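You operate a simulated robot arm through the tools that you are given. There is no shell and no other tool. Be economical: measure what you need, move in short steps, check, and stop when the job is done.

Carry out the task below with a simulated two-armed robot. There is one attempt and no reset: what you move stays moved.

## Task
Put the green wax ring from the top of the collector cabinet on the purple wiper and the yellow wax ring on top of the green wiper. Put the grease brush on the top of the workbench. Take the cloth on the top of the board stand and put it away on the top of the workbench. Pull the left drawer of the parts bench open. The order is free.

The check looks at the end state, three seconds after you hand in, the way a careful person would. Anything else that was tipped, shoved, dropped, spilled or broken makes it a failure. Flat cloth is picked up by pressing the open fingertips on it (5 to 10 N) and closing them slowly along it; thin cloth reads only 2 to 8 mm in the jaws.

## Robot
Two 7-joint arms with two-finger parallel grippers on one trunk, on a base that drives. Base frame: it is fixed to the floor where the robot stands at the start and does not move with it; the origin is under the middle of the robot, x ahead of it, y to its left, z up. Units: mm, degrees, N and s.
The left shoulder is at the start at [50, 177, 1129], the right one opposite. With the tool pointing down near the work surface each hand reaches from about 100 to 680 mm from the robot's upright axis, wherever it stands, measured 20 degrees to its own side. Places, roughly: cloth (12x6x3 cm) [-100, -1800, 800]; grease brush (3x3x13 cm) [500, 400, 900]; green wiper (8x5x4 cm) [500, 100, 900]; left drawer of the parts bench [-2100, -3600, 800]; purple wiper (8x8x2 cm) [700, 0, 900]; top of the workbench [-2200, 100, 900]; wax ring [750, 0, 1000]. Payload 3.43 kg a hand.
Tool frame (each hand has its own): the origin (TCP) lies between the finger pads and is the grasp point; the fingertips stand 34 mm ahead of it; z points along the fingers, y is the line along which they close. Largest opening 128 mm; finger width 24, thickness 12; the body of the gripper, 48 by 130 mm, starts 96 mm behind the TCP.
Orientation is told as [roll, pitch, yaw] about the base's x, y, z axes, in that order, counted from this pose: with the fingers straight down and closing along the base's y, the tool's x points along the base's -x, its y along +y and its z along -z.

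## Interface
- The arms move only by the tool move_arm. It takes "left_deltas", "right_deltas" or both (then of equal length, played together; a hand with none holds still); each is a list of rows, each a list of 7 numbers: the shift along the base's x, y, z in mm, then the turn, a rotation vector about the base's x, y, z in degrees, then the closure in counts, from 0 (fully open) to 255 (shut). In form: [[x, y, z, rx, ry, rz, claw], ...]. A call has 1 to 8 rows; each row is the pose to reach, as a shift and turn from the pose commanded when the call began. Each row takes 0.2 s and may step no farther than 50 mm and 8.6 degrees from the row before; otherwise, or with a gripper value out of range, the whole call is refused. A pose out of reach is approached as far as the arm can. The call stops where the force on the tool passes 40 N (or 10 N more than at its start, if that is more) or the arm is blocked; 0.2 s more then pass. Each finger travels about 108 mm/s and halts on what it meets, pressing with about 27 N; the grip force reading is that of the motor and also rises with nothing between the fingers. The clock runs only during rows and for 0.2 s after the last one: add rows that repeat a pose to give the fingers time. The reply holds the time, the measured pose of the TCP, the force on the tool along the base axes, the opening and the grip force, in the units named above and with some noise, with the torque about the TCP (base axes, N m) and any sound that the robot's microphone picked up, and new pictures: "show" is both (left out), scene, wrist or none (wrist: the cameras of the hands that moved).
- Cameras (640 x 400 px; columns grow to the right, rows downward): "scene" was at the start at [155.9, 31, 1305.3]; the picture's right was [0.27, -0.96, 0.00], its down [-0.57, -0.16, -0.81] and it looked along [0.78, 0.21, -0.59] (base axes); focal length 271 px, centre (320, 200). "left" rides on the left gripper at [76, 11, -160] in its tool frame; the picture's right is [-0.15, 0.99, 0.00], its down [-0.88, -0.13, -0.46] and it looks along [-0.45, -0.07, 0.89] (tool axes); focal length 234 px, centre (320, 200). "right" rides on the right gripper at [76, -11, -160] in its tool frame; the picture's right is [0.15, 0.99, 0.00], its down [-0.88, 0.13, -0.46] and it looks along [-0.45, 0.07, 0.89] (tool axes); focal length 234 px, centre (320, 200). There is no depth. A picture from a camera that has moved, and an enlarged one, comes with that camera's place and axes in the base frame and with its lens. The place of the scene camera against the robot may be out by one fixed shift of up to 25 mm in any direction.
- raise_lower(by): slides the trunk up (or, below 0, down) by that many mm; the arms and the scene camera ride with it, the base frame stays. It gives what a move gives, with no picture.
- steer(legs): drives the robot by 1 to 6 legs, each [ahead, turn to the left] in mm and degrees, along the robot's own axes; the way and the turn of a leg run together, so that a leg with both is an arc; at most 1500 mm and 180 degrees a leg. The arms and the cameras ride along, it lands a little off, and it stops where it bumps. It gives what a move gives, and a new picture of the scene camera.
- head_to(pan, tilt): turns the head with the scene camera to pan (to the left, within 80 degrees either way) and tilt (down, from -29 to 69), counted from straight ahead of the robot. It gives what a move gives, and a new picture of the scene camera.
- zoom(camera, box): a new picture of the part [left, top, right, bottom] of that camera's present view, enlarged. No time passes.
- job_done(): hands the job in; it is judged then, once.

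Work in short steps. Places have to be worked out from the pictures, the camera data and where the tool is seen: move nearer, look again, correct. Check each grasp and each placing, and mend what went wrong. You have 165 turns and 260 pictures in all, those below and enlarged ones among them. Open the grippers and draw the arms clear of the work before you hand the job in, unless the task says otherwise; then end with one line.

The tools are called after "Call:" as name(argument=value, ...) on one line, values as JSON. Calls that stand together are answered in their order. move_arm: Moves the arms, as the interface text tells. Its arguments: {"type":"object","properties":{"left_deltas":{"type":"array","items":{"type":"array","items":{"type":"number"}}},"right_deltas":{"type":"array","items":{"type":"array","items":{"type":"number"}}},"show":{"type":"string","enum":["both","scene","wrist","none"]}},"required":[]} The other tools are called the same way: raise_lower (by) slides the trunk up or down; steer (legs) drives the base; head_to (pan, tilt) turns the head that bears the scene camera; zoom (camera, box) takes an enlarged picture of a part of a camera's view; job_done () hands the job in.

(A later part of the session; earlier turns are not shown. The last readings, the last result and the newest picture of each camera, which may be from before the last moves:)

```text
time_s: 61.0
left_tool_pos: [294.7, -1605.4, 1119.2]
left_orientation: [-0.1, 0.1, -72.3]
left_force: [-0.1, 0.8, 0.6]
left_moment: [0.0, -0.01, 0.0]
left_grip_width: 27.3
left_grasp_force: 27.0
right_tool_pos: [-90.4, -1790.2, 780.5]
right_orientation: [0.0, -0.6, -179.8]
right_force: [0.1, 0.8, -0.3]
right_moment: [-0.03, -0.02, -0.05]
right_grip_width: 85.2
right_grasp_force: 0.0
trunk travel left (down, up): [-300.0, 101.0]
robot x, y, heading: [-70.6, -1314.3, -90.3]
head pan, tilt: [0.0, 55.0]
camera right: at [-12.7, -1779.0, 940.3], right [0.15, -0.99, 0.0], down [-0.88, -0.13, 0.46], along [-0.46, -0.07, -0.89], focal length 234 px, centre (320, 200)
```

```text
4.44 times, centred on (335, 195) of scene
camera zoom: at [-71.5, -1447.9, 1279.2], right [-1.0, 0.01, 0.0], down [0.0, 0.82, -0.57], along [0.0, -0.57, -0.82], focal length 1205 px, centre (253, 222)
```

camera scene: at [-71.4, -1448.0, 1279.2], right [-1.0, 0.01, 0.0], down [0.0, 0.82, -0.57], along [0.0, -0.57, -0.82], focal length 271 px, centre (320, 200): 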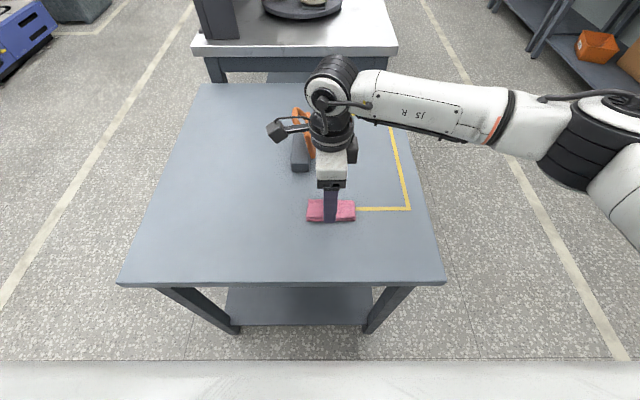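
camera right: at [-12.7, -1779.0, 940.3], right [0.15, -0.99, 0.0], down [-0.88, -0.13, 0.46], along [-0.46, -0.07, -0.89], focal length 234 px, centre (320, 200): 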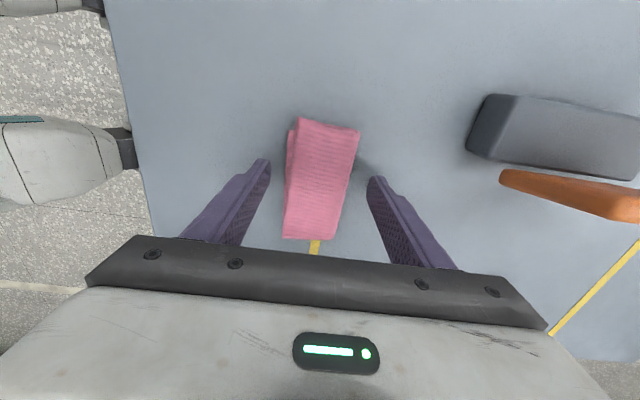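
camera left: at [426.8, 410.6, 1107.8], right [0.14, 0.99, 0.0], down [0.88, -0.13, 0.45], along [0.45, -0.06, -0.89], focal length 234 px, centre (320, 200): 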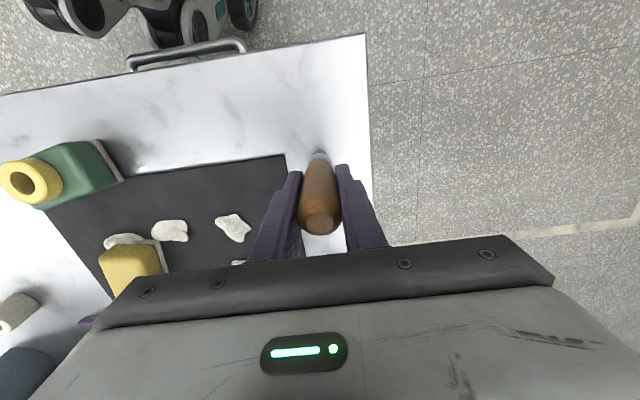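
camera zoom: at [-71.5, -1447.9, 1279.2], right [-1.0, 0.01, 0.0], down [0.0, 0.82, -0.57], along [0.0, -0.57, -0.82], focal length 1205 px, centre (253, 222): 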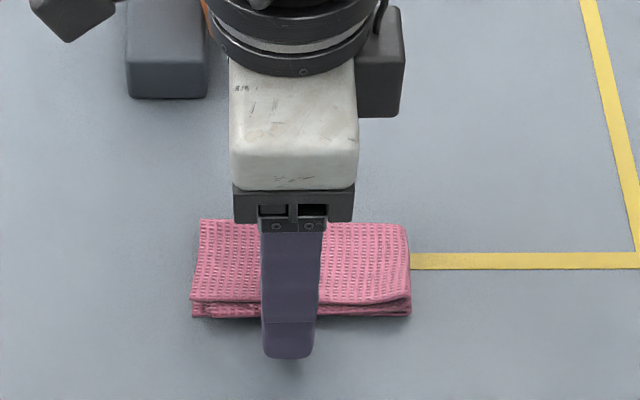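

Call:
move_arm(right_deltas=[[-2, 0, -2, 0, 0, 0, 85], [-2, 0, -4, 0, 0, 0, 85]], show="none")

Call:
move_arm(right_deltas=[[0, 0, -1.5, 0, 0, 0, 85]], show="none")

```text
time_s: 61.6
left_tool_pos: [294.3, -1604.2, 1119.2]
left_orientation: [0.0, 0.1, -72.2]
left_force: [0.6, -0.6, -0.2]
left_moment: [0.03, 0.02, -0.02]
left_grip_width: 27.4
left_grasp_force: 27.1
right_tool_pos: [-92.3, -1789.8, 776.1]
right_orientation: [0.0, -0.5, -179.8]
right_force: [0.8, 0.2, -0.2]
right_moment: [0.0, 0.01, -0.01]
right_grip_width: 85.5
right_grasp_force: 0.0
trunk travel left (down, up): [-300.0, 101.0]
robot x, y, heading: [-78.7, -1311.9, -90.3]
head pan, tilt: [0.0, 55.0]
```

```text
time_s: 62.0
left_tool_pos: [295.1, -1605.0, 1119.8]
left_orientation: [0.0, 0.2, -72.3]
left_force: [-0.4, -0.1, 0.3]
left_moment: [-0.03, 0.03, -0.01]
left_grip_width: 27.4
left_grasp_force: 27.1
right_tool_pos: [-94.5, -1789.8, 774.6]
right_orientation: [0.0, -0.6, -179.8]
right_force: [-0.2, -0.3, 0.2]
right_moment: [-0.02, 0.0, -0.01]
right_grip_width: 85.5
right_grasp_force: 0.0
trunk travel left (down, up): [-300.0, 101.0]
robot x, y, heading: [-72.2, -1314.7, -89.9]
head pan, tilt: [0.0, 55.0]
```

Call:
move_arm(right_deltas=[[0, 0, -1.5, 0, 0, 0, 85], [0, 0, -3, 0, 0, 0, 85]], show="none")

Call:
move_arm(right_deltas=[[0, 0, -1.5, 0, 0, 0, 85], [0, 0, -3, 0, 0, 0, 85]], show="none")

```text
time_s: 62.6
left_tool_pos: [294.3, -1604.0, 1119.4]
left_orientation: [0.0, 0.1, -72.3]
left_force: [-0.9, 0.2, -0.3]
left_moment: [-0.01, -0.01, 0.03]
left_grip_width: 27.3
left_grasp_force: 27.1
right_tool_pos: [-92.4, -1789.4, 773.6]
right_orientation: [0.2, -0.5, -179.8]
right_force: [-3.1, -0.5, 17.8]
right_moment: [0.86, -0.03, 0.24]
right_grip_width: 85.4
right_grasp_force: 0.1
trunk travel left (down, up): [-300.0, 101.0]
robot x, y, heading: [-73.1, -1312.3, -90.4]
head pan, tilt: [0.0, 55.0]
```

```text
time_s: 63.2
left_tool_pos: [293.3, -1604.5, 1119.5]
left_orientation: [0.1, 0.1, -72.3]
left_force: [0.6, -0.3, -0.2]
left_moment: [0.03, -0.02, -0.01]
left_grip_width: 27.4
left_grasp_force: 27.0
right_tool_pos: [-93.0, -1790.1, 774.2]
right_orientation: [0.2, -0.6, -179.8]
right_force: [-5.2, 3.3, 15.5]
right_moment: [0.94, -0.04, 0.22]
right_grip_width: 87.5
right_grasp_force: 1.9
trunk travel left (down, up): [-300.0, 101.0]
robot x, y, heading: [-73.9, -1315.0, -90.6]
head pan, tilt: [0.0, 55.0]
stopped in row 2 (right hand): the force on the tool passed its limit (the readings are from after the stop); the commanded pose is now the measured one
```

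Table found at tips ≈740. I rise 2 mm and close slowly on the cloth.

Call:
move_arm(right_deltas=[[0, 0, 2.5, 0, 0, 0, 100], [0, 0, 2.5, 0, 0, 0, 120], [0, 0, 2.5, 0, 0, 0, 145], [0, 0, 2.5, 0, 0, 0, 170], [0, 0, 2.5, 0, 0, 0, 195], [0, 0, 2.5, 0, 0, 0, 220], [0, 0, 2.5, 0, 0, 0, 245], [0, 0, 2.5, 0, 0, 0, 255]], show="wrist")

Call:
zoom(camera="scene", box=[270, 150, 400, 240])

```text
time_s: 65.0
left_tool_pos: [294.4, -1604.3, 1118.4]
left_orientation: [0.0, 0.0, -72.2]
left_force: [0.5, -0.2, -0.8]
left_moment: [-0.02, -0.02, 0.02]
left_grip_width: 27.3
left_grasp_force: 27.6
right_tool_pos: [-92.3, -1791.6, 775.3]
right_orientation: [0.2, -0.6, -179.8]
right_force: [0.4, 0.2, 0.8]
right_moment: [0.03, -0.01, 0.0]
right_grip_width: 55.1
right_grasp_force: 27.3
trunk travel left (down, up): [-300.0, 101.0]
robot x, y, heading: [-74.1, -1314.1, -90.2]
head pan, tilt: [0.0, 55.0]
camera right: at [-14.5, -1779.9, 935.1], right [0.15, -0.99, 0.0], down [-0.88, -0.13, 0.46], along [-0.46, -0.07, -0.89], focal length 234 px, centre (320, 200)
```

right: 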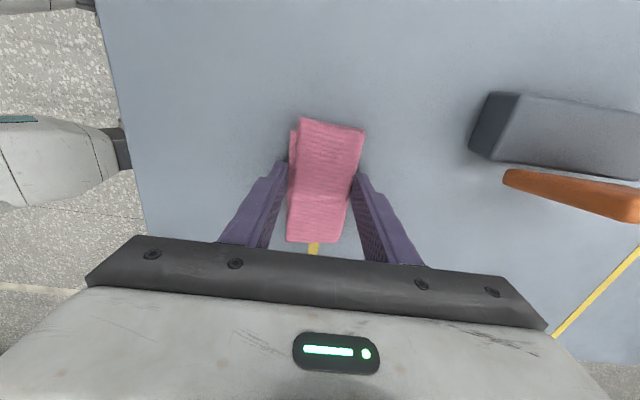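

```text
4.44 times, centred on (335, 195) of scene
camera zoom: at [-71.6, -1447.9, 1279.2], right [-1.0, 0.01, 0.0], down [0.0, 0.82, -0.57], along [0.0, -0.57, -0.82], focal length 1205 px, centre (253, 222)
```

zoom: 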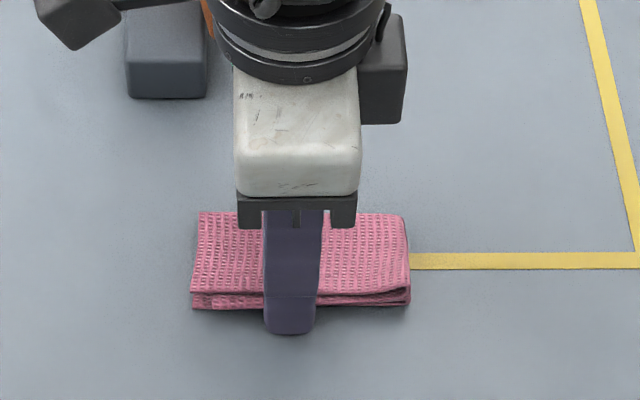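

It holds like a firm folded pad (55 mm, 27 N). I lift gently and check.

Call:
move_arm(right_deltas=[[0, 0, 10, 0, 0, 0, 255], [0, 0, 25, 0, 0, 0, 255], [0, 0, 50, 0, 0, 0, 255], [0, 0, 80, 0, 0, 0, 255]])

```text
time_s: 66.0
left_tool_pos: [293.9, -1604.2, 1119.8]
left_orientation: [0.0, 0.2, -72.3]
left_force: [-0.3, 0.3, -0.1]
left_moment: [-0.02, 0.0, 0.02]
left_grip_width: 27.2
left_grasp_force: 27.1
right_tool_pos: [-93.8, -1791.3, 854.8]
right_orientation: [0.3, -0.5, -179.8]
right_force: [-0.5, -0.7, -0.5]
right_moment: [-0.06, 0.01, 0.0]
right_grip_width: 55.0
right_grasp_force: 27.3
trunk travel left (down, up): [-300.0, 101.0]
robot x, y, heading: [-72.0, -1310.0, -90.5]
head pan, tilt: [0.0, 55.0]
camera scene: at [-71.5, -1447.7, 1279.1], right [-1.0, 0.01, 0.0], down [0.0, 0.82, -0.57], along [0.0, -0.57, -0.82], focal length 271 px, centre (320, 200)
camera right: at [-15.4, -1780.7, 1015.2], right [0.15, -0.99, 0.0], down [-0.88, -0.13, 0.46], along [-0.46, -0.07, -0.89], focal length 234 px, centre (320, 200)
```

scene: 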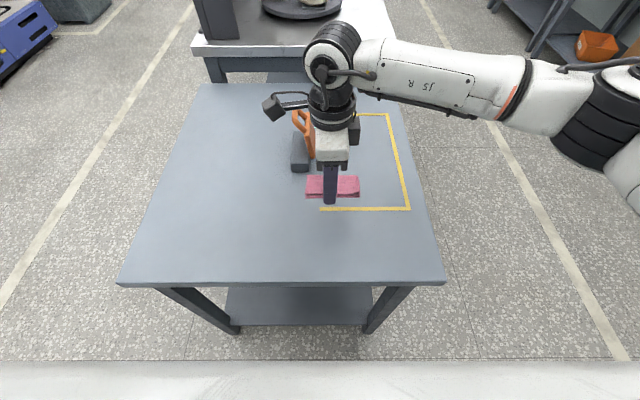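
right: 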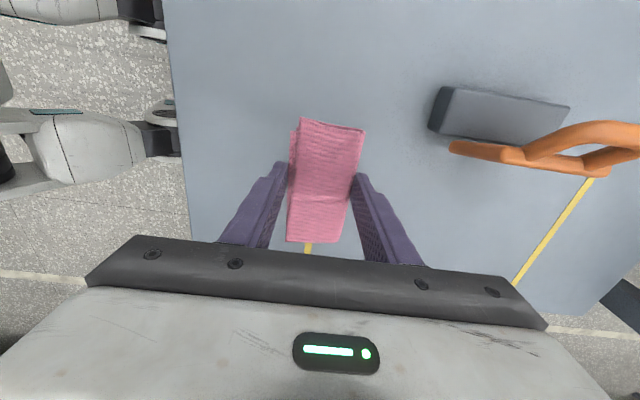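

The cloth is held. I raise and draw it in, then back away and turn toward the workbench at (-2200,100).

Call:
move_arm(right_deltas=[[0, 10, 45, 0, 0, 0, 255], [0, 35, 90, 0, 0, 0, 255], [-10, 75, 120, 0, 0, 5, 255], [-20, 115, 150, 0, 0, 12, 255], [-35, 150, 180, 0, 0, 20, 255], [-55, 180, 200, 0, 0, 28, 255]], show="none")

Call:
steer(legs=[[-500, 0], [0, -65]])

Call:
head_to(pan=0, tilt=22)

```text
refused: row 2 steps farther than a row can; nothing moved
```

```text
time_s: 71.8
left_tool_pos: [-178.4, -1271.6, 1118.1]
left_orientation: [-0.1, 0.0, -137.1]
left_force: [0.3, -0.3, 1.0]
left_moment: [0.0, 0.02, 0.01]
left_grip_width: 27.0
left_grasp_force: 27.0
right_tool_pos: [-512.0, -1000.3, 855.9]
right_orientation: [0.2, -0.5, 115.4]
right_force: [0.6, 0.1, 0.1]
right_moment: [-0.01, -0.01, 0.0]
right_grip_width: 55.0
right_grasp_force: 27.3
trunk travel left (down, up): [-300.0, 101.0]
robot x, y, heading: [-70.5, -818.4, -155.2]
head pan, tilt: [0.0, 55.0]
camera scene: at [-197.1, -868.5, 1279.1], right [-0.42, 0.91, 0.0], down [0.74, 0.34, -0.57], along [-0.52, -0.24, -0.82], focal length 271 px, centre (320, 200)
```

scene: 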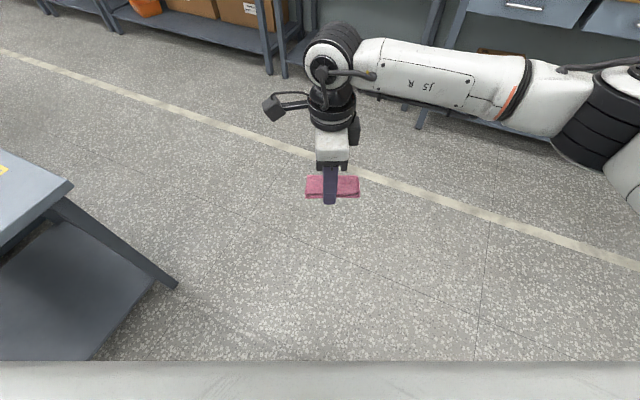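

```text
time_s: 72.8
left_tool_pos: [-178.4, -1272.4, 1118.5]
left_orientation: [0.0, 0.0, -137.1]
left_force: [1.0, 0.4, 0.3]
left_moment: [-0.02, 0.01, 0.04]
left_grip_width: 27.4
left_grasp_force: 27.0
right_tool_pos: [-512.5, -1000.8, 854.0]
right_orientation: [0.2, -0.4, 115.5]
right_force: [-0.3, 0.6, 0.0]
right_moment: [-0.01, 0.03, 0.0]
right_grip_width: 54.5
right_grasp_force: 27.2
trunk travel left (down, up): [-300.0, 101.0]
robot x, y, heading: [-68.1, -818.0, -154.7]
head pan, tilt: [0.0, 22.0]
camera scene: at [-215.8, -877.3, 1327.9], right [-0.42, 0.91, 0.0], down [0.34, 0.16, -0.93], along [-0.84, -0.39, -0.38], focal length 271 px, centre (320, 200)
```

scene: 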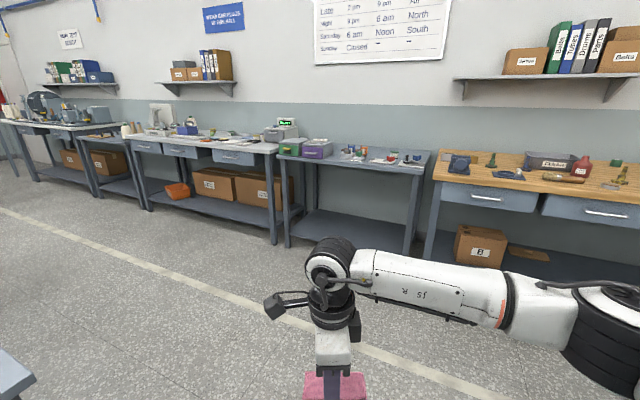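

The arm row was too long and was refused, but the cloth rode along safely. I raise the cloth now, then turn toward the wooden bench on the right.

Call:
move_arm(right_deltas=[[10, 5, 40, 0, 0, 0, 255], [20, 10, 80, 0, 0, 0, 255], [35, 15, 120, 0, 0, 0, 255], [55, 20, 155, 0, 0, 0, 255]], show="none")

Call:
steer(legs=[[0, -46]])

```text
time_s: 73.8
left_tool_pos: [-177.1, -1272.9, 1118.9]
left_orientation: [0.1, 0.0, -137.1]
left_force: [-0.4, -0.2, 0.0]
left_moment: [0.0, 0.01, 0.02]
left_grip_width: 27.3
left_grasp_force: 27.1
right_tool_pos: [-456.7, -981.9, 1010.2]
right_orientation: [0.2, -0.7, 115.4]
right_force: [-0.2, 1.0, -0.4]
right_moment: [0.01, 0.0, 0.02]
right_grip_width: 54.8
right_grasp_force: 26.6
trunk travel left (down, up): [-300.0, 101.0]
robot x, y, heading: [-68.1, -815.3, -155.1]
head pan, tilt: [0.0, 22.0]
```

```text
time_s: 76.3
left_tool_pos: [-474.3, -1054.7, 1118.7]
left_orientation: [-0.1, 0.2, 176.5]
left_force: [0.1, 0.8, 0.1]
left_moment: [-0.01, 0.0, 0.01]
left_grip_width: 27.4
left_grasp_force: 27.5
right_tool_pos: [-456.2, -651.4, 1010.5]
right_orientation: [0.2, -0.5, 69.3]
right_force: [0.3, 1.2, -0.4]
right_moment: [0.02, 0.0, 0.03]
right_grip_width: 54.6
right_grasp_force: 27.2
trunk travel left (down, up): [-300.0, 101.0]
robot x, y, heading: [-69.6, -813.3, 158.6]
head pan, tilt: [0.0, 22.0]
camera scene: at [-219.8, -749.2, 1328.0], right [0.36, 0.93, 0.0], down [0.35, -0.14, -0.93], along [-0.86, 0.34, -0.37], focal length 271 px, centre (320, 200)
```

scene: 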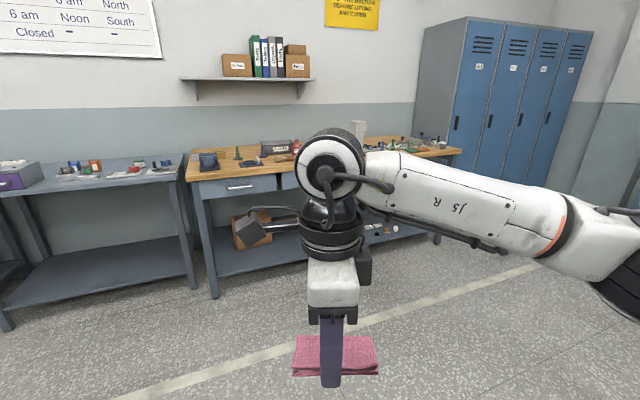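

The wooden workbench spans y≈-890..950 with its front near x≈-1800. I drive toward its middle and look at the free areas.

Call:
steer(legs=[[0, -9], [1200, 0], [0, 30]])

Call:
head_to(pan=30, tilt=28)

```text
time_s: 84.5
left_tool_pos: [-1395.2, -579.8, 1119.9]
left_orientation: [-0.1, 0.2, -162.3]
left_force: [0.3, 0.4, -0.2]
left_moment: [0.05, 0.01, 0.02]
left_grip_width: 27.2
left_grasp_force: 26.9
right_tool_pos: [-1523.4, -198.2, 1010.3]
right_orientation: [0.3, -0.6, 90.2]
right_force: [-0.7, -0.6, 0.2]
right_moment: [0.0, -0.01, 0.04]
right_grip_width: 54.6
right_grasp_force: 26.7
trunk travel left (down, up): [-300.0, 101.0]
robot x, y, heading: [-1099.9, -213.4, 179.7]
head pan, tilt: [0.0, 22.0]
camera scene: at [-1263.4, -204.6, 1328.0], right [0.01, 1.0, 0.0], down [0.37, 0.0, -0.93], along [-0.93, 0.01, -0.37], focal length 271 px, centre (320, 200)
```

scene: 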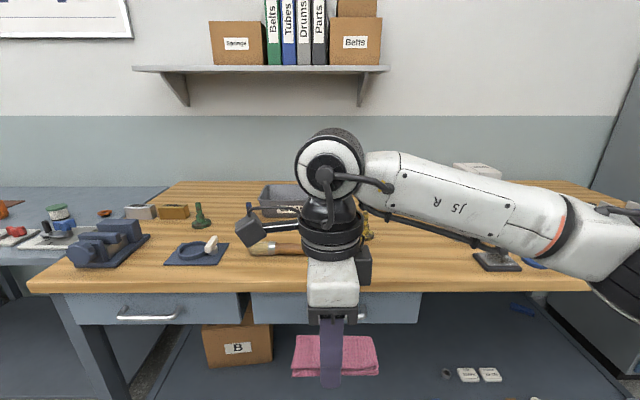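

```text
time_s: 85.4
left_tool_pos: [-1394.4, -578.9, 1120.0]
left_orientation: [-0.1, 0.2, -162.3]
left_force: [0.3, -0.2, 0.4]
left_moment: [-0.02, -0.03, -0.01]
left_grip_width: 27.3
left_grasp_force: 27.3
right_tool_pos: [-1523.6, -198.8, 1010.0]
right_orientation: [0.3, -0.5, 90.2]
right_force: [-0.5, 1.2, -0.3]
right_moment: [-0.01, -0.02, 0.01]
right_grip_width: 54.5
right_grasp_force: 26.7
trunk travel left (down, up): [-300.0, 101.0]
robot x, y, heading: [-1102.4, -217.0, 179.7]
head pan, tilt: [30.0, 28.0]
camera scene: at [-1250.0, -249.9, 1318.4], right [-0.49, 0.87, 0.0], down [0.41, 0.23, -0.88], along [-0.77, -0.44, -0.47], focal length 271 px, centre (320, 200)
```

scene: 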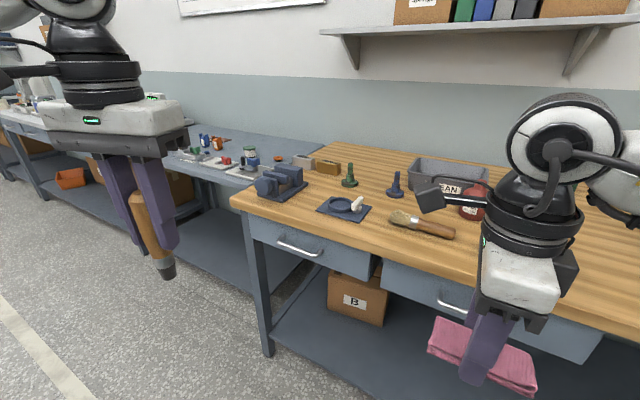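

Call:
head_to(pan=-25, tilt=30)

Call:
zoom(camera="right", box=[0, 0, 640, 400])

Call:
zoom(camera="left", box=[0, 0, 640, 400])

```text
time_s: 86.7
left_tool_pos: [-1394.4, -580.0, 1118.8]
left_orientation: [-0.2, 0.1, -162.3]
left_force: [0.2, -0.2, 0.3]
left_moment: [-0.04, 0.02, 0.04]
left_grip_width: 27.3
left_grasp_force: 27.6
right_tool_pos: [-1523.9, -197.3, 1010.6]
right_orientation: [0.2, -0.5, 90.1]
right_force: [-0.3, 0.1, -0.4]
right_moment: [0.02, 0.01, -0.01]
right_grip_width: 54.4
right_grasp_force: 26.9
trunk travel left (down, up): [-300.0, 101.0]
robot x, y, heading: [-1101.8, -212.3, 179.9]
head pan, tilt: [-25.0, 30.0]
camera scene: at [-1252.5, -166.2, 1315.2], right [0.43, 0.9, 0.0], down [0.45, -0.21, -0.87], along [-0.78, 0.37, -0.5], focal length 271 px, centre (320, 200)
```

scene: 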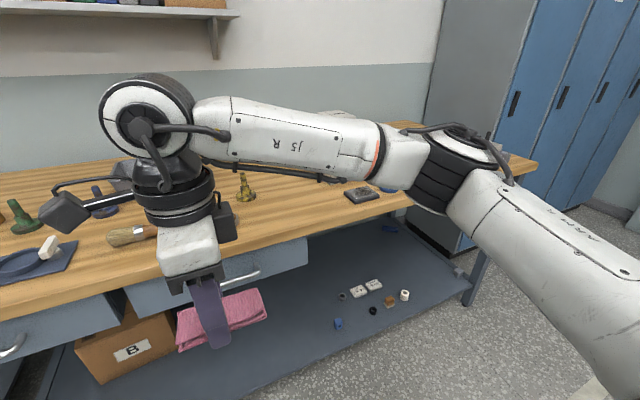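

```text
1.00 times, centred on (320, 200) of right
camera zoom: at [-1510.0, -275.9, 1170.4], right [-0.99, -0.15, 0.0], down [-0.13, 0.88, 0.46], along [-0.07, 0.46, -0.89], focal length 234 px, centre (320, 200)
```

zoom: 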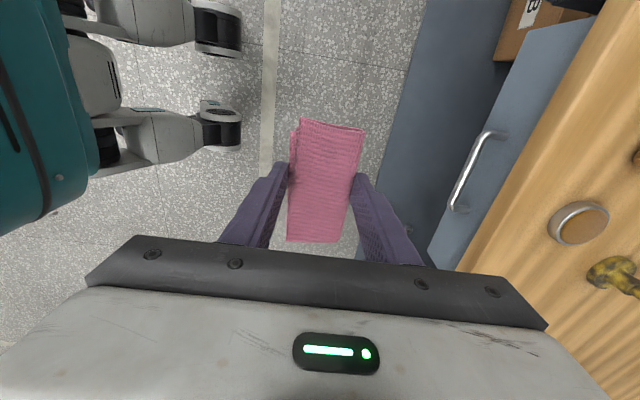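

```text
1.00 times, centred on (320, 200) of left
camera zoom: at [-1318.9, -568.4, 1278.3], right [0.16, -0.99, 0.0], down [-0.88, -0.14, 0.45], along [-0.45, -0.07, -0.89], focal length 234 px, centre (320, 200)
```

zoom: 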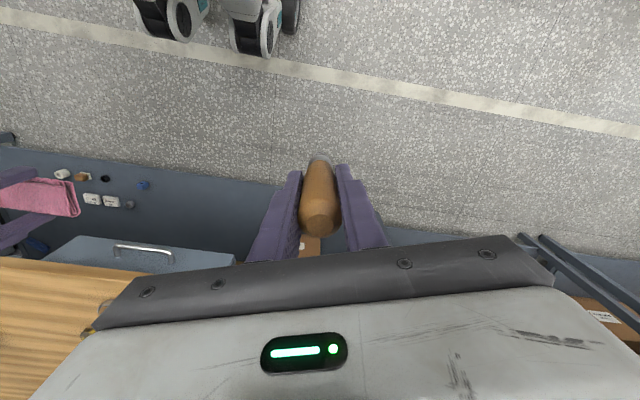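

Free strips: around (-1840,-430) for the brush (left hand) and (-1850,+50) for the cloth (right hand); bench front ≈ x -1770, top ≈ z 890-905. I drive 270 mm closer.

Call:
steer(legs=[[270, 0]])

Call:
head_to(pan=25, tilt=45)

```text
time_s: 88.6
left_tool_pos: [-1661.1, -578.7, 1119.0]
left_orientation: [0.0, 0.1, -162.1]
left_force: [-1.0, 0.3, -1.2]
left_moment: [0.0, 0.0, 0.01]
left_grip_width: 27.5
left_grasp_force: 27.4
right_tool_pos: [-1792.0, -198.9, 1009.6]
right_orientation: [0.1, -0.5, 90.4]
right_force: [0.5, -0.2, 0.2]
right_moment: [0.02, -0.03, -0.02]
right_grip_width: 54.7
right_grasp_force: 26.6
trunk travel left (down, up): [-300.0, 101.0]
robot x, y, heading: [-1368.5, -212.6, 179.9]
head pan, tilt: [-25.0, 30.0]
camera scene: at [-1520.8, -165.6, 1315.1], right [0.42, 0.91, 0.0], down [0.45, -0.21, -0.87], along [-0.78, 0.37, -0.5], focal length 271 px, centre (320, 200)
```

scene: 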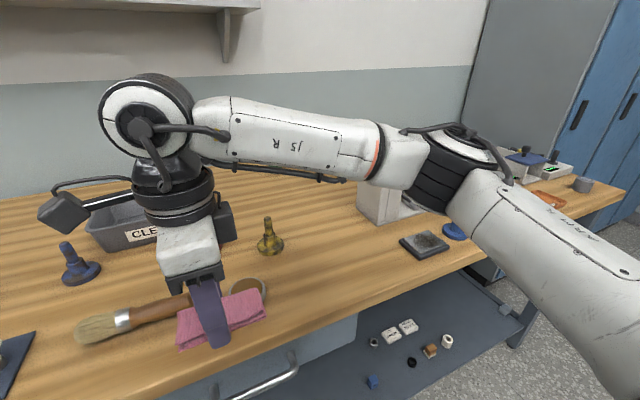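

```text
time_s: 89.8
left_tool_pos: [-1660.8, -579.5, 1120.7]
left_orientation: [0.0, 0.1, -162.1]
left_force: [0.3, -0.7, -1.0]
left_moment: [-0.02, -0.01, -0.04]
left_grip_width: 27.4
left_grasp_force: 26.7
right_tool_pos: [-1789.9, -198.8, 1010.7]
right_orientation: [0.2, -0.4, 90.4]
right_force: [-1.4, 0.5, 0.0]
right_moment: [0.0, -0.04, 0.03]
right_grip_width: 54.8
right_grasp_force: 27.3
trunk travel left (down, up): [-300.0, 101.0]
robot x, y, heading: [-1367.4, -210.9, 180.0]
head pan, tilt: [25.0, 45.0]
camera scene: at [-1512.2, -238.1, 1292.6], right [-0.42, 0.91, 0.0], down [0.64, 0.3, -0.71], along [-0.64, -0.3, -0.71], focal length 271 px, centre (320, 200)
```

scene: 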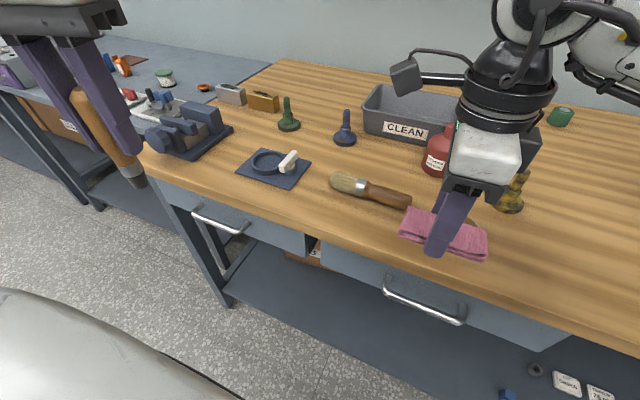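

I carry the brush over the free spot near (-1812,-422) between the blue mat and the bench edge, staying high.

Call:
move_arm(left_deltas=[[-25, 35, -10, 0, 0, 0, 235], [-55, 70, -20, 0, 0, 0, 235], [-90, 100, -40, 0, 0, -5, 235], [-125, 130, -60, 0, 0, -10, 235], [-150, 157, -80, 0, 0, -15, 235]])

```text
refused: row 3 steps farther than a row can; nothing moved
```

Call:
move_arm(left_deltas=[[-25, 30, -10, 0, 0, 0, 235], [-50, 60, -20, 0, 0, 0, 235], [-80, 90, -35, 0, 0, -5, 235], [-105, 115, -50, 0, 0, -10, 235], [-130, 140, -65, 0, 0, -15, 235], [-150, 157, -80, 0, 0, -18, 235]])

```text
time_s: 91.2
left_tool_pos: [-1812.6, -422.8, 1037.8]
left_orientation: [0.0, 0.1, 179.9]
left_force: [-0.3, -0.4, 0.2]
left_moment: [0.01, -0.02, -0.01]
left_grip_width: 27.4
left_grasp_force: 26.9
right_tool_pos: [-1791.0, -197.6, 1009.7]
right_orientation: [0.1, -0.6, 90.4]
right_force: [-0.5, 0.6, -0.5]
right_moment: [0.01, -0.02, -0.03]
right_grip_width: 54.6
right_grasp_force: 27.0
trunk travel left (down, up): [-300.0, 101.0]
robot x, y, heading: [-1368.8, -211.7, 179.9]
head pan, tilt: [25.0, 45.0]
camera scene: at [-1512.7, -238.3, 1292.5], right [-0.42, 0.91, 0.0], down [0.64, 0.3, -0.71], along [-0.64, -0.3, -0.71], focal length 271 px, centre (320, 200)
camera left: at [-1736.0, -435.3, 1197.8], right [-0.15, -0.99, 0.0], down [-0.88, 0.13, 0.45], along [-0.45, 0.07, -0.89], focal length 234 px, centre (320, 200)
```

scene: 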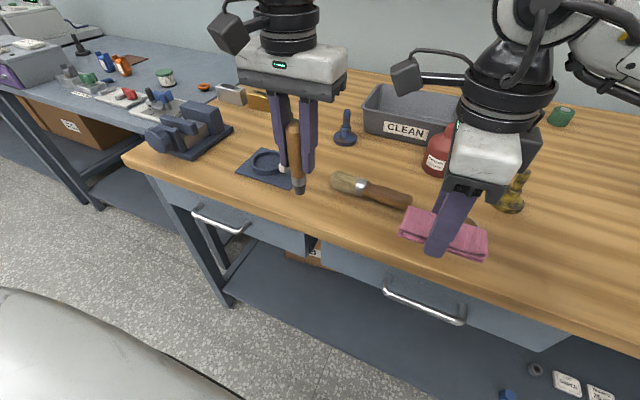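
left: 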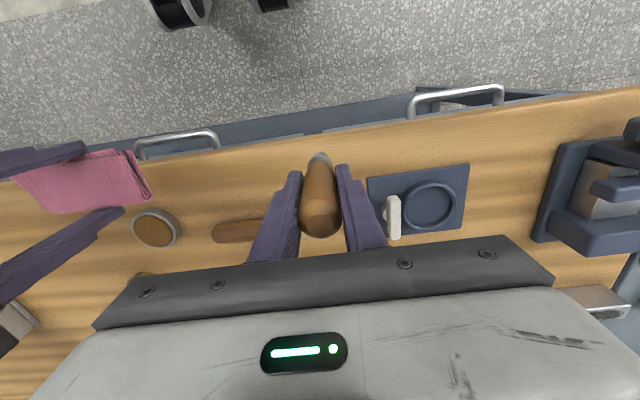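

The wrist camera puts the bench edge near x≈-1797, so I move 33 mm further in to (-1845,-424) and descend gradually.

Call:
move_arm(left_deltas=[[-33, -2, 0, 0, 0, 0, 235], [-33, -2, -20, 0, 0, 0, 235], [-33, -2, -40, 0, 0, 0, 235]])

Call:
zoom(camera="scene", box=[220, 100, 420, 240])

```text
time_s: 92.0
left_tool_pos: [-1844.1, -423.8, 997.9]
left_orientation: [0.0, 0.1, 179.8]
left_force: [-0.3, -0.1, -1.1]
left_moment: [0.0, -0.02, -0.03]
left_grip_width: 27.4
left_grasp_force: 26.8
right_tool_pos: [-1790.7, -198.9, 1010.1]
right_orientation: [0.2, -0.5, 90.4]
right_force: [-0.3, 0.0, -0.3]
right_moment: [0.0, -0.02, 0.02]
right_grip_width: 54.6
right_grasp_force: 27.0
trunk travel left (down, up): [-300.0, 101.0]
robot x, y, heading: [-1371.1, -214.3, 179.9]
head pan, tilt: [25.0, 45.0]
camera scene: at [-1512.4, -238.3, 1292.5], right [-0.42, 0.91, 0.0], down [0.64, 0.3, -0.71], along [-0.64, -0.3, -0.71], focal length 271 px, centre (320, 200)
camera left: at [-1767.8, -436.9, 1158.2], right [-0.15, -0.99, 0.0], down [-0.88, 0.13, 0.45], along [-0.45, 0.07, -0.89], focal length 234 px, centre (320, 200)
```

scene: 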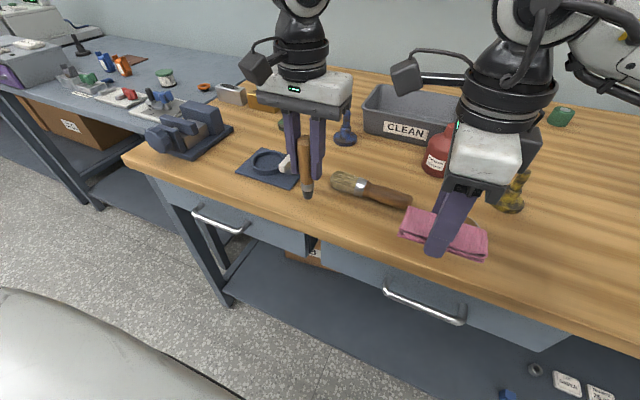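
left: 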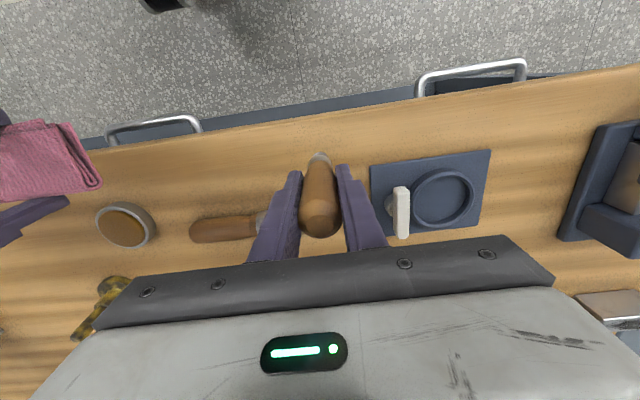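

```text
2.86 times, centred on (320, 170) of scene
camera zoom: at [-1512.4, -238.3, 1292.5], right [-0.42, 0.91, 0.0], down [0.64, 0.3, -0.71], along [-0.64, -0.3, -0.71], focal length 775 px, centre (320, 286)
```

zoom: 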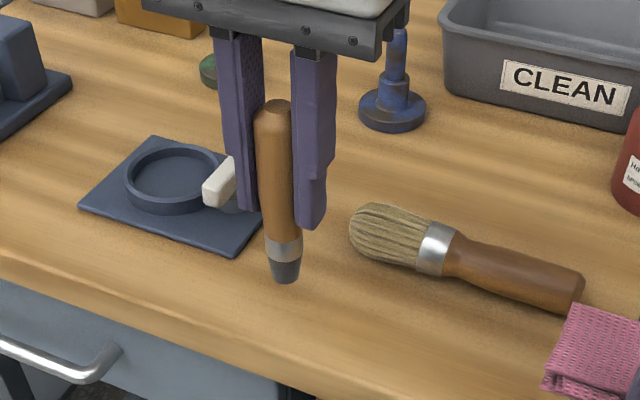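

The brush bottom (~911) hangs close above the bench (~900). I descend in 2 mm steps until contact.

Call:
move_arm(left_deltas=[[0, 0, -2, 0, 0, 0, 235], [0, 0, -4, 0, 0, 0, 235], [0, 0, -6, 0, 0, 0, 235]], show="none")

Call:
zoom(camera="scene", box=[270, 140, 370, 220])

```text
time_s: 92.8
left_tool_pos: [-1843.3, -424.0, 993.3]
left_orientation: [-0.1, 0.2, 179.9]
left_force: [-0.2, -0.5, -0.2]
left_moment: [-0.01, -0.01, 0.02]
left_grip_width: 27.4
left_grasp_force: 26.5
right_tool_pos: [-1789.7, -199.6, 1010.1]
right_orientation: [0.3, -0.5, 90.3]
right_force: [0.0, -0.3, -0.5]
right_moment: [0.01, 0.01, 0.04]
right_grip_width: 54.7
right_grasp_force: 27.0
trunk travel left (down, up): [-300.0, 101.0]
robot x, y, heading: [-1363.6, -211.8, 180.1]
head pan, tilt: [25.0, 45.0]
```

```text
5.00 times, centred on (320, 180) of scene
camera zoom: at [-1512.2, -238.2, 1292.6], right [-0.42, 0.91, 0.0], down [0.64, 0.3, -0.71], along [-0.64, -0.3, -0.71], focal length 1356 px, centre (320, 300)
```

zoom: 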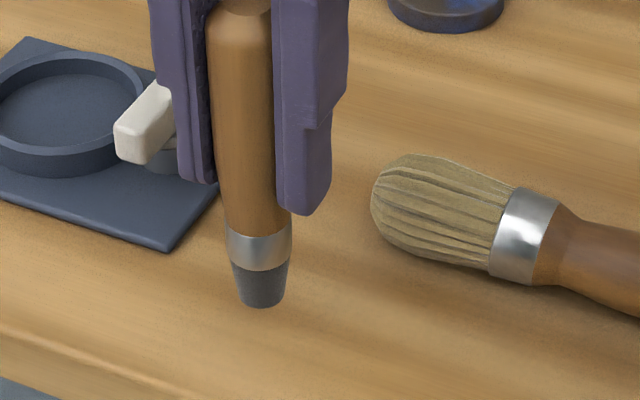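

Call:
move_arm(left_deltas=[[0, 0, -2, 0, 0, 0, 235], [0, 0, -4, 0, 0, 0, 235]], show="none")

Call:
move_arm(left_deltas=[[0, 0, -2, 0, 0, 0, 235], [0, 0, -4, 0, 0, 0, 235]], show="none")

Call:
zoom(camera="scene", box=[270, 140, 370, 220])

```text
time_s: 93.4
left_tool_pos: [-1843.5, -424.1, 988.9]
left_orientation: [0.0, 0.1, 179.9]
left_force: [-0.3, 0.4, -0.2]
left_moment: [-0.01, 0.02, -0.04]
left_grip_width: 27.3
left_grasp_force: 27.2
right_tool_pos: [-1790.1, -197.9, 1010.8]
right_orientation: [0.1, -0.5, 90.4]
right_force: [0.0, 0.5, -0.2]
right_moment: [-0.02, -0.01, -0.01]
right_grip_width: 54.8
right_grasp_force: 27.4
trunk travel left (down, up): [-300.0, 101.0]
robot x, y, heading: [-1371.4, -211.0, 180.1]
head pan, tilt: [25.0, 45.0]
```

```text
time_s: 94.0
left_tool_pos: [-1843.1, -425.3, 986.0]
left_orientation: [0.0, 0.1, 179.9]
left_force: [0.0, -0.4, 0.5]
left_moment: [0.05, -0.01, -0.02]
left_grip_width: 27.0
left_grasp_force: 26.9
right_tool_pos: [-1790.5, -198.4, 1010.8]
right_orientation: [0.2, -0.5, 90.4]
right_force: [0.5, 0.2, 0.3]
right_moment: [-0.02, -0.01, -0.01]
right_grip_width: 54.8
right_grasp_force: 26.8
trunk travel left (down, up): [-300.0, 101.0]
robot x, y, heading: [-1372.7, -210.4, 179.8]
head pan, tilt: [25.0, 45.0]
```

```text
5.00 times, centred on (320, 180) of scene
camera zoom: at [-1512.2, -238.2, 1292.6], right [-0.42, 0.91, 0.0], down [0.64, 0.3, -0.71], along [-0.64, -0.3, -0.71], focal length 1356 px, centre (320, 300)
```

zoom: 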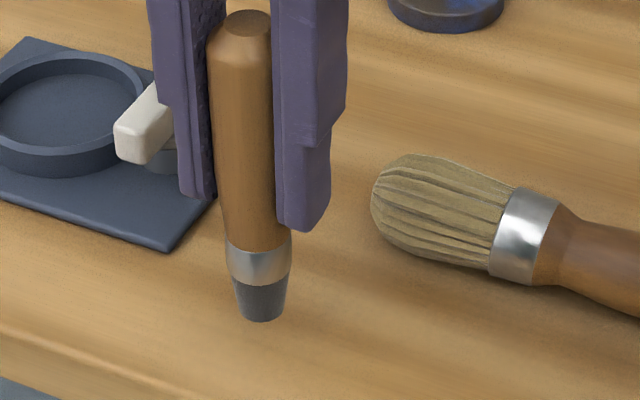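

Call:
move_arm(left_deltas=[[0, 0, -2, 0, 0, 0, 235], [0, 0, -4, 0, 0, 0, 235], [0, 0, -5.5, 0, 0, 0, 235]], show="none")

Call:
zoom(camera="scene", box=[270, 140, 370, 220])

```text
time_s: 94.8
left_tool_pos: [-1844.2, -424.1, 978.7]
left_orientation: [0.0, 0.1, 179.9]
left_force: [0.8, -0.4, -0.3]
left_moment: [0.01, 0.0, -0.01]
left_grip_width: 27.1
left_grasp_force: 26.5
right_tool_pos: [-1790.1, -198.0, 1010.4]
right_orientation: [0.1, -0.5, 90.4]
right_force: [0.7, 0.5, 0.0]
right_moment: [-0.02, 0.0, -0.02]
right_grip_width: 54.8
right_grasp_force: 27.2
trunk travel left (down, up): [-300.0, 101.0]
robot x, y, heading: [-1371.7, -212.1, 179.9]
head pan, tilt: [25.0, 45.0]
```

```text
5.00 times, centred on (320, 180) of scene
camera zoom: at [-1512.2, -238.2, 1292.6], right [-0.42, 0.91, 0.0], down [0.64, 0.3, -0.71], along [-0.64, -0.3, -0.71], focal length 1356 px, centre (320, 300)
```

zoom: 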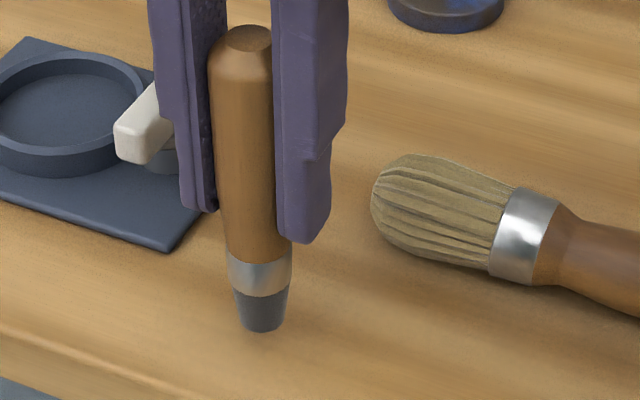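

Call:
move_arm(left_deltas=[[0, 0, -2, 0, 0, 0, 235], [0, 0, -4, 0, 0, 0, 235], [0, 0, -5.5, 0, 0, 0, 235]], show="none")

Call:
zoom(camera="scene", box=[270, 140, 370, 220])

```text
time_s: 95.6
left_tool_pos: [-1843.5, -424.0, 973.7]
left_orientation: [0.0, 0.1, 179.9]
left_force: [0.4, 0.0, 0.7]
left_moment: [0.0, 0.0, 0.02]
left_grip_width: 27.3
left_grasp_force: 27.1
right_tool_pos: [-1790.0, -198.2, 1010.1]
right_orientation: [0.2, -0.5, 90.4]
right_force: [0.4, 0.7, 0.0]
right_moment: [-0.01, 0.01, 0.04]
right_grip_width: 54.8
right_grasp_force: 27.3
trunk travel left (down, up): [-300.0, 101.0]
robot x, y, heading: [-1374.9, -215.7, 179.9]
head pan, tilt: [25.0, 45.0]
```

```text
5.00 times, centred on (320, 180) of scene
camera zoom: at [-1512.2, -238.2, 1292.6], right [-0.42, 0.91, 0.0], down [0.64, 0.3, -0.71], along [-0.64, -0.3, -0.71], focal length 1356 px, centre (320, 300)
```

zoom: 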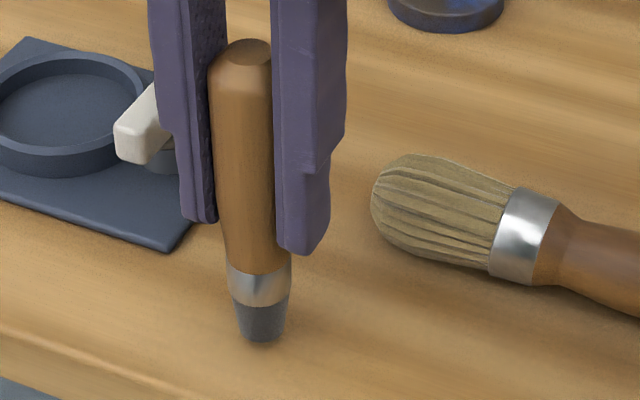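

A contact shadow is appearing under the tip; I go on in smaller steps.

Call:
move_arm(left_deltas=[[0, 0, -1.5, 0, 0, 0, 235], [0, 0, -3, 0, 0, 0, 235]], show="none")

Call:
move_arm(left_deltas=[[0, 0, -1.5, 0, 0, 0, 235]], show="none")

Call:
zoom(camera="scene", box=[270, 140, 370, 220])

```text
time_s: 96.2
left_tool_pos: [-1842.5, -425.0, 972.0]
left_orientation: [0.1, 0.1, 179.9]
left_force: [0.1, 0.3, -0.6]
left_moment: [-0.01, -0.02, 0.06]
left_grip_width: 27.2
left_grasp_force: 27.3
right_tool_pos: [-1790.5, -198.2, 1011.3]
right_orientation: [0.2, -0.4, 90.4]
right_force: [0.1, 0.0, 0.4]
right_moment: [-0.02, 0.0, 0.03]
right_grip_width: 54.9
right_grasp_force: 27.5
trunk travel left (down, up): [-300.0, 101.0]
robot x, y, heading: [-1369.0, -214.4, 179.9]
head pan, tilt: [25.0, 45.0]
```

```text
time_s: 96.6
left_tool_pos: [-1843.3, -425.1, 970.0]
left_orientation: [-0.1, 0.1, 179.9]
left_force: [-0.6, -0.8, -0.1]
left_moment: [0.02, 0.01, 0.01]
left_grip_width: 27.5
left_grasp_force: 27.3
right_tool_pos: [-1791.0, -197.9, 1010.5]
right_orientation: [0.2, -0.5, 90.4]
right_force: [0.2, -0.1, -1.0]
right_moment: [-0.02, -0.02, -0.04]
right_grip_width: 54.9
right_grasp_force: 26.8
trunk travel left (down, up): [-300.0, 101.0]
robot x, y, heading: [-1373.3, -211.2, 180.2]
head pan, tilt: [25.0, 45.0]
```

```text
5.00 times, centred on (320, 180) of scene
camera zoom: at [-1512.2, -238.2, 1292.6], right [-0.42, 0.91, 0.0], down [0.64, 0.3, -0.71], along [-0.64, -0.3, -0.71], focal length 1356 px, centre (320, 300)
```

zoom: 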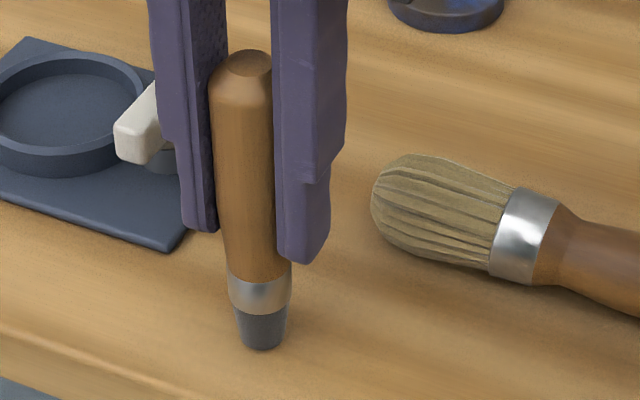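

Call:
move_arm(left_deltas=[[0, 0, -1.5, 0, 0, 0, 235], [0, 0, -3, 0, 0, 0, 235]], show="none")

Call:
move_arm(left_deltas=[[0, 0, -1.5, 0, 0, 0, 235]], show="none")

Call:
zoom(camera="scene", box=[270, 140, 370, 220])

```text
time_s: 97.2
left_tool_pos: [-1844.0, -425.0, 968.2]
left_orientation: [-0.1, -0.1, 179.9]
left_force: [0.3, -1.6, 8.5]
left_moment: [-0.14, -0.14, 0.0]
left_grip_width: 27.3
left_grasp_force: 27.0
right_tool_pos: [-1789.4, -198.0, 1011.4]
right_orientation: [0.2, -0.5, 90.4]
right_force: [0.2, -0.5, 0.3]
right_moment: [-0.02, -0.01, 0.03]
right_grip_width: 54.6
right_grasp_force: 27.6
trunk travel left (down, up): [-300.0, 101.0]
robot x, y, heading: [-1375.6, -212.7, 179.9]
head pan, tilt: [25.0, 45.0]
```

```text
time_s: 97.6
left_tool_pos: [-1843.3, -423.8, 967.5]
left_orientation: [-0.1, -0.3, 179.9]
left_force: [1.9, -2.6, 19.5]
left_moment: [-0.24, -0.16, -0.05]
left_grip_width: 27.2
left_grasp_force: 26.9
right_tool_pos: [-1789.1, -197.2, 1010.6]
right_orientation: [0.3, -0.4, 90.4]
right_force: [0.1, 0.2, -0.8]
right_moment: [-0.01, 0.03, -0.01]
right_grip_width: 54.8
right_grasp_force: 26.6
trunk travel left (down, up): [-300.0, 101.0]
robot x, y, heading: [-1372.5, -216.5, 179.6]
head pan, tilt: [25.0, 45.0]
```

```text
5.00 times, centred on (320, 180) of scene
camera zoom: at [-1510.4, -237.8, 1293.1], right [-0.42, 0.91, 0.0], down [0.64, 0.3, -0.71], along [-0.64, -0.3, -0.71], focal length 1356 px, centre (320, 300)
```

zoom: 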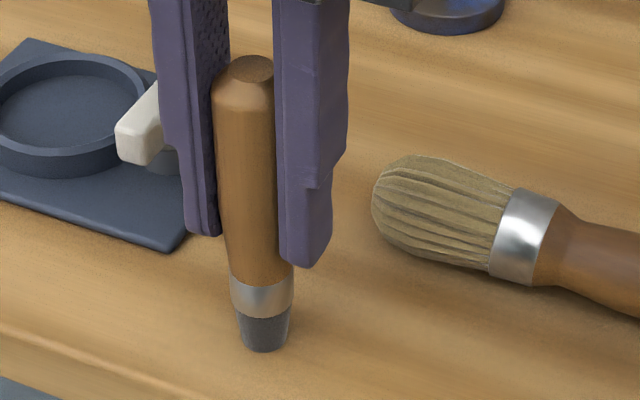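

Contact. I relieve the pressure by 1.5 mm and open gently.

Call:
move_arm(left_deltas=[[0, 0, 1.2, 0, 0, 0, 235], [0, 0, 1.2, 0, 0, 0, 215], [0, 0, 1.2, 0, 0, 0, 190], [0, 0, 1.2, 0, 0, 0, 165], [0, 0, 1.2, 0, 0, 0, 140], [0, 0, 1.2, 0, 0, 0, 140]], show="wrist")

Call:
zoom(camera="scene", box=[270, 140, 370, 220])

```text
time_s: 99.0
left_tool_pos: [-1843.6, -423.6, 966.2]
left_orientation: [0.0, 0.2, 180.0]
left_force: [0.8, 0.5, 0.5]
left_moment: [0.01, -0.03, -0.02]
left_grip_width: 57.6
left_grasp_force: 0.0
right_tool_pos: [-1790.8, -198.4, 1011.0]
right_orientation: [0.2, -0.5, 90.5]
right_force: [0.9, 0.1, -0.1]
right_moment: [0.05, -0.01, 0.0]
right_grip_width: 54.7
right_grasp_force: 26.6
trunk travel left (down, up): [-300.0, 101.0]
robot x, y, heading: [-1370.0, -216.0, 180.1]
head pan, tilt: [25.0, 45.0]
camera left: at [-1768.1, -437.0, 1125.6], right [-0.15, -0.99, 0.0], down [-0.88, 0.13, 0.45], along [-0.45, 0.07, -0.89], focal length 234 px, centre (320, 200)
```

left: 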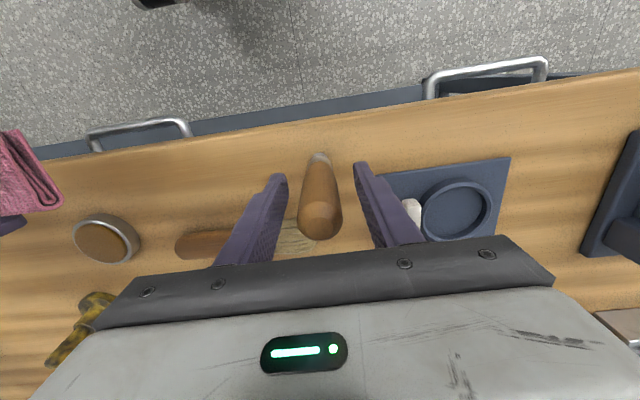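

```text
5.00 times, centred on (320, 180) of scene
camera zoom: at [-1512.1, -238.2, 1292.6], right [-0.42, 0.91, 0.0], down [0.64, 0.3, -0.71], along [-0.64, -0.3, -0.71], focal length 1356 px, centre (320, 300)
```

zoom: 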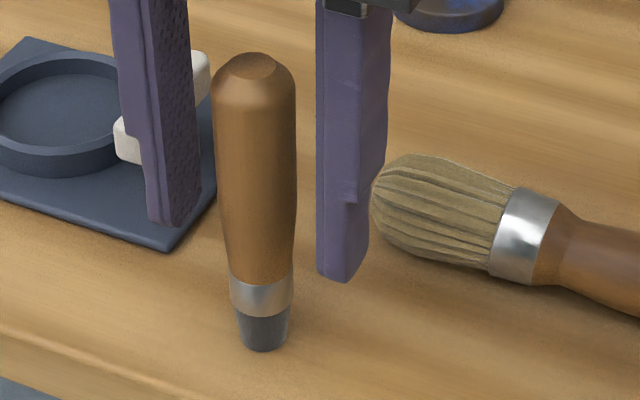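

The brush stands by itself. I lift the left hand straight up and away, then view the right side for the cloth.

Call:
move_arm(left_deltas=[[0, 0, 20, 0, 0, 0, 140], [0, 0, 60, 0, 0, 0, 140], [0, 0, 105, 0, 0, 0, 140], [0, 0, 150, 0, 0, 0, 140], [40, -10, 160, 0, 0, 0, 140], [85, -30, 160, 0, 0, 0, 140], [130, -50, 160, 0, 0, 0, 100]], show="none")

Call:
head_to(pan=-10, tilt=42)

Call:
zoom(camera="right", box=[0, 0, 640, 400])

```text
time_s: 100.6
left_tool_pos: [-1713.0, -474.6, 1126.7]
left_orientation: [0.0, 0.0, 179.7]
left_force: [0.3, -0.1, -0.8]
left_moment: [0.01, 0.05, -0.04]
left_grip_width: 77.7
left_grasp_force: 0.0
right_tool_pos: [-1789.5, -198.0, 1012.0]
right_orientation: [0.2, -0.4, 90.4]
right_force: [-0.2, -0.9, 0.0]
right_moment: [0.0, 0.01, 0.02]
right_grip_width: 55.0
right_grasp_force: 26.9
trunk travel left (down, up): [-300.0, 101.0]
robot x, y, heading: [-1368.5, -210.9, 180.1]
head pan, tilt: [25.0, 45.0]
```

```text
time_s: 101.6
left_tool_pos: [-1715.2, -474.3, 1125.8]
left_orientation: [0.0, 0.1, 179.9]
left_force: [0.4, 0.0, -0.5]
left_moment: [-0.02, 0.0, 0.01]
left_grip_width: 77.7
left_grasp_force: 0.0
right_tool_pos: [-1790.3, -198.7, 1010.7]
right_orientation: [0.2, -0.5, 90.5]
right_force: [0.7, 0.0, -0.6]
right_moment: [0.0, 0.02, 0.0]
right_grip_width: 54.8
right_grasp_force: 27.4
trunk travel left (down, up): [-300.0, 101.0]
robot x, y, heading: [-1371.2, -208.8, 180.0]
head pan, tilt: [-10.0, 42.0]
camera scene: at [-1520.7, -189.3, 1296.9], right [0.18, 0.98, 0.0], down [0.66, -0.12, -0.74], along [-0.73, 0.13, -0.67], focal length 271 px, centre (320, 200)
```

scene: 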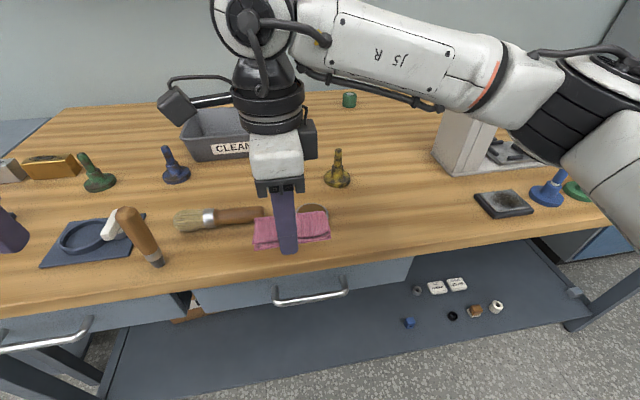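

```text
1.00 times, centred on (320, 200) of right
camera zoom: at [-1777.3, -276.2, 1170.4], right [-0.99, -0.15, 0.0], down [-0.14, 0.88, 0.46], along [-0.07, 0.46, -0.89], focal length 234 px, centre (320, 200)
```

zoom: 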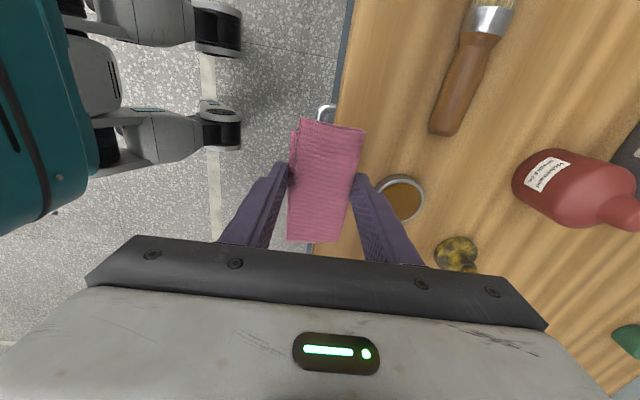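

I carry the cloth to the free area near (-1870,75), staying high, and look.

Call:
move_arm(right_deltas=[[0, 45, 10, 0, 0, 0, 255], [-10, 90, 10, 0, 0, 0, 255], [-25, 135, 0, 0, 0, 0, 255], [-40, 180, -5, 0, 0, 0, 255], [-60, 225, -15, 0, 0, 0, 255], [-80, 270, -25, 0, 0, 0, 255], [-80, 272, -45, 0, 0, 0, 255]])

```text
refused: row 5 steps farther than a row can; nothing moved
```

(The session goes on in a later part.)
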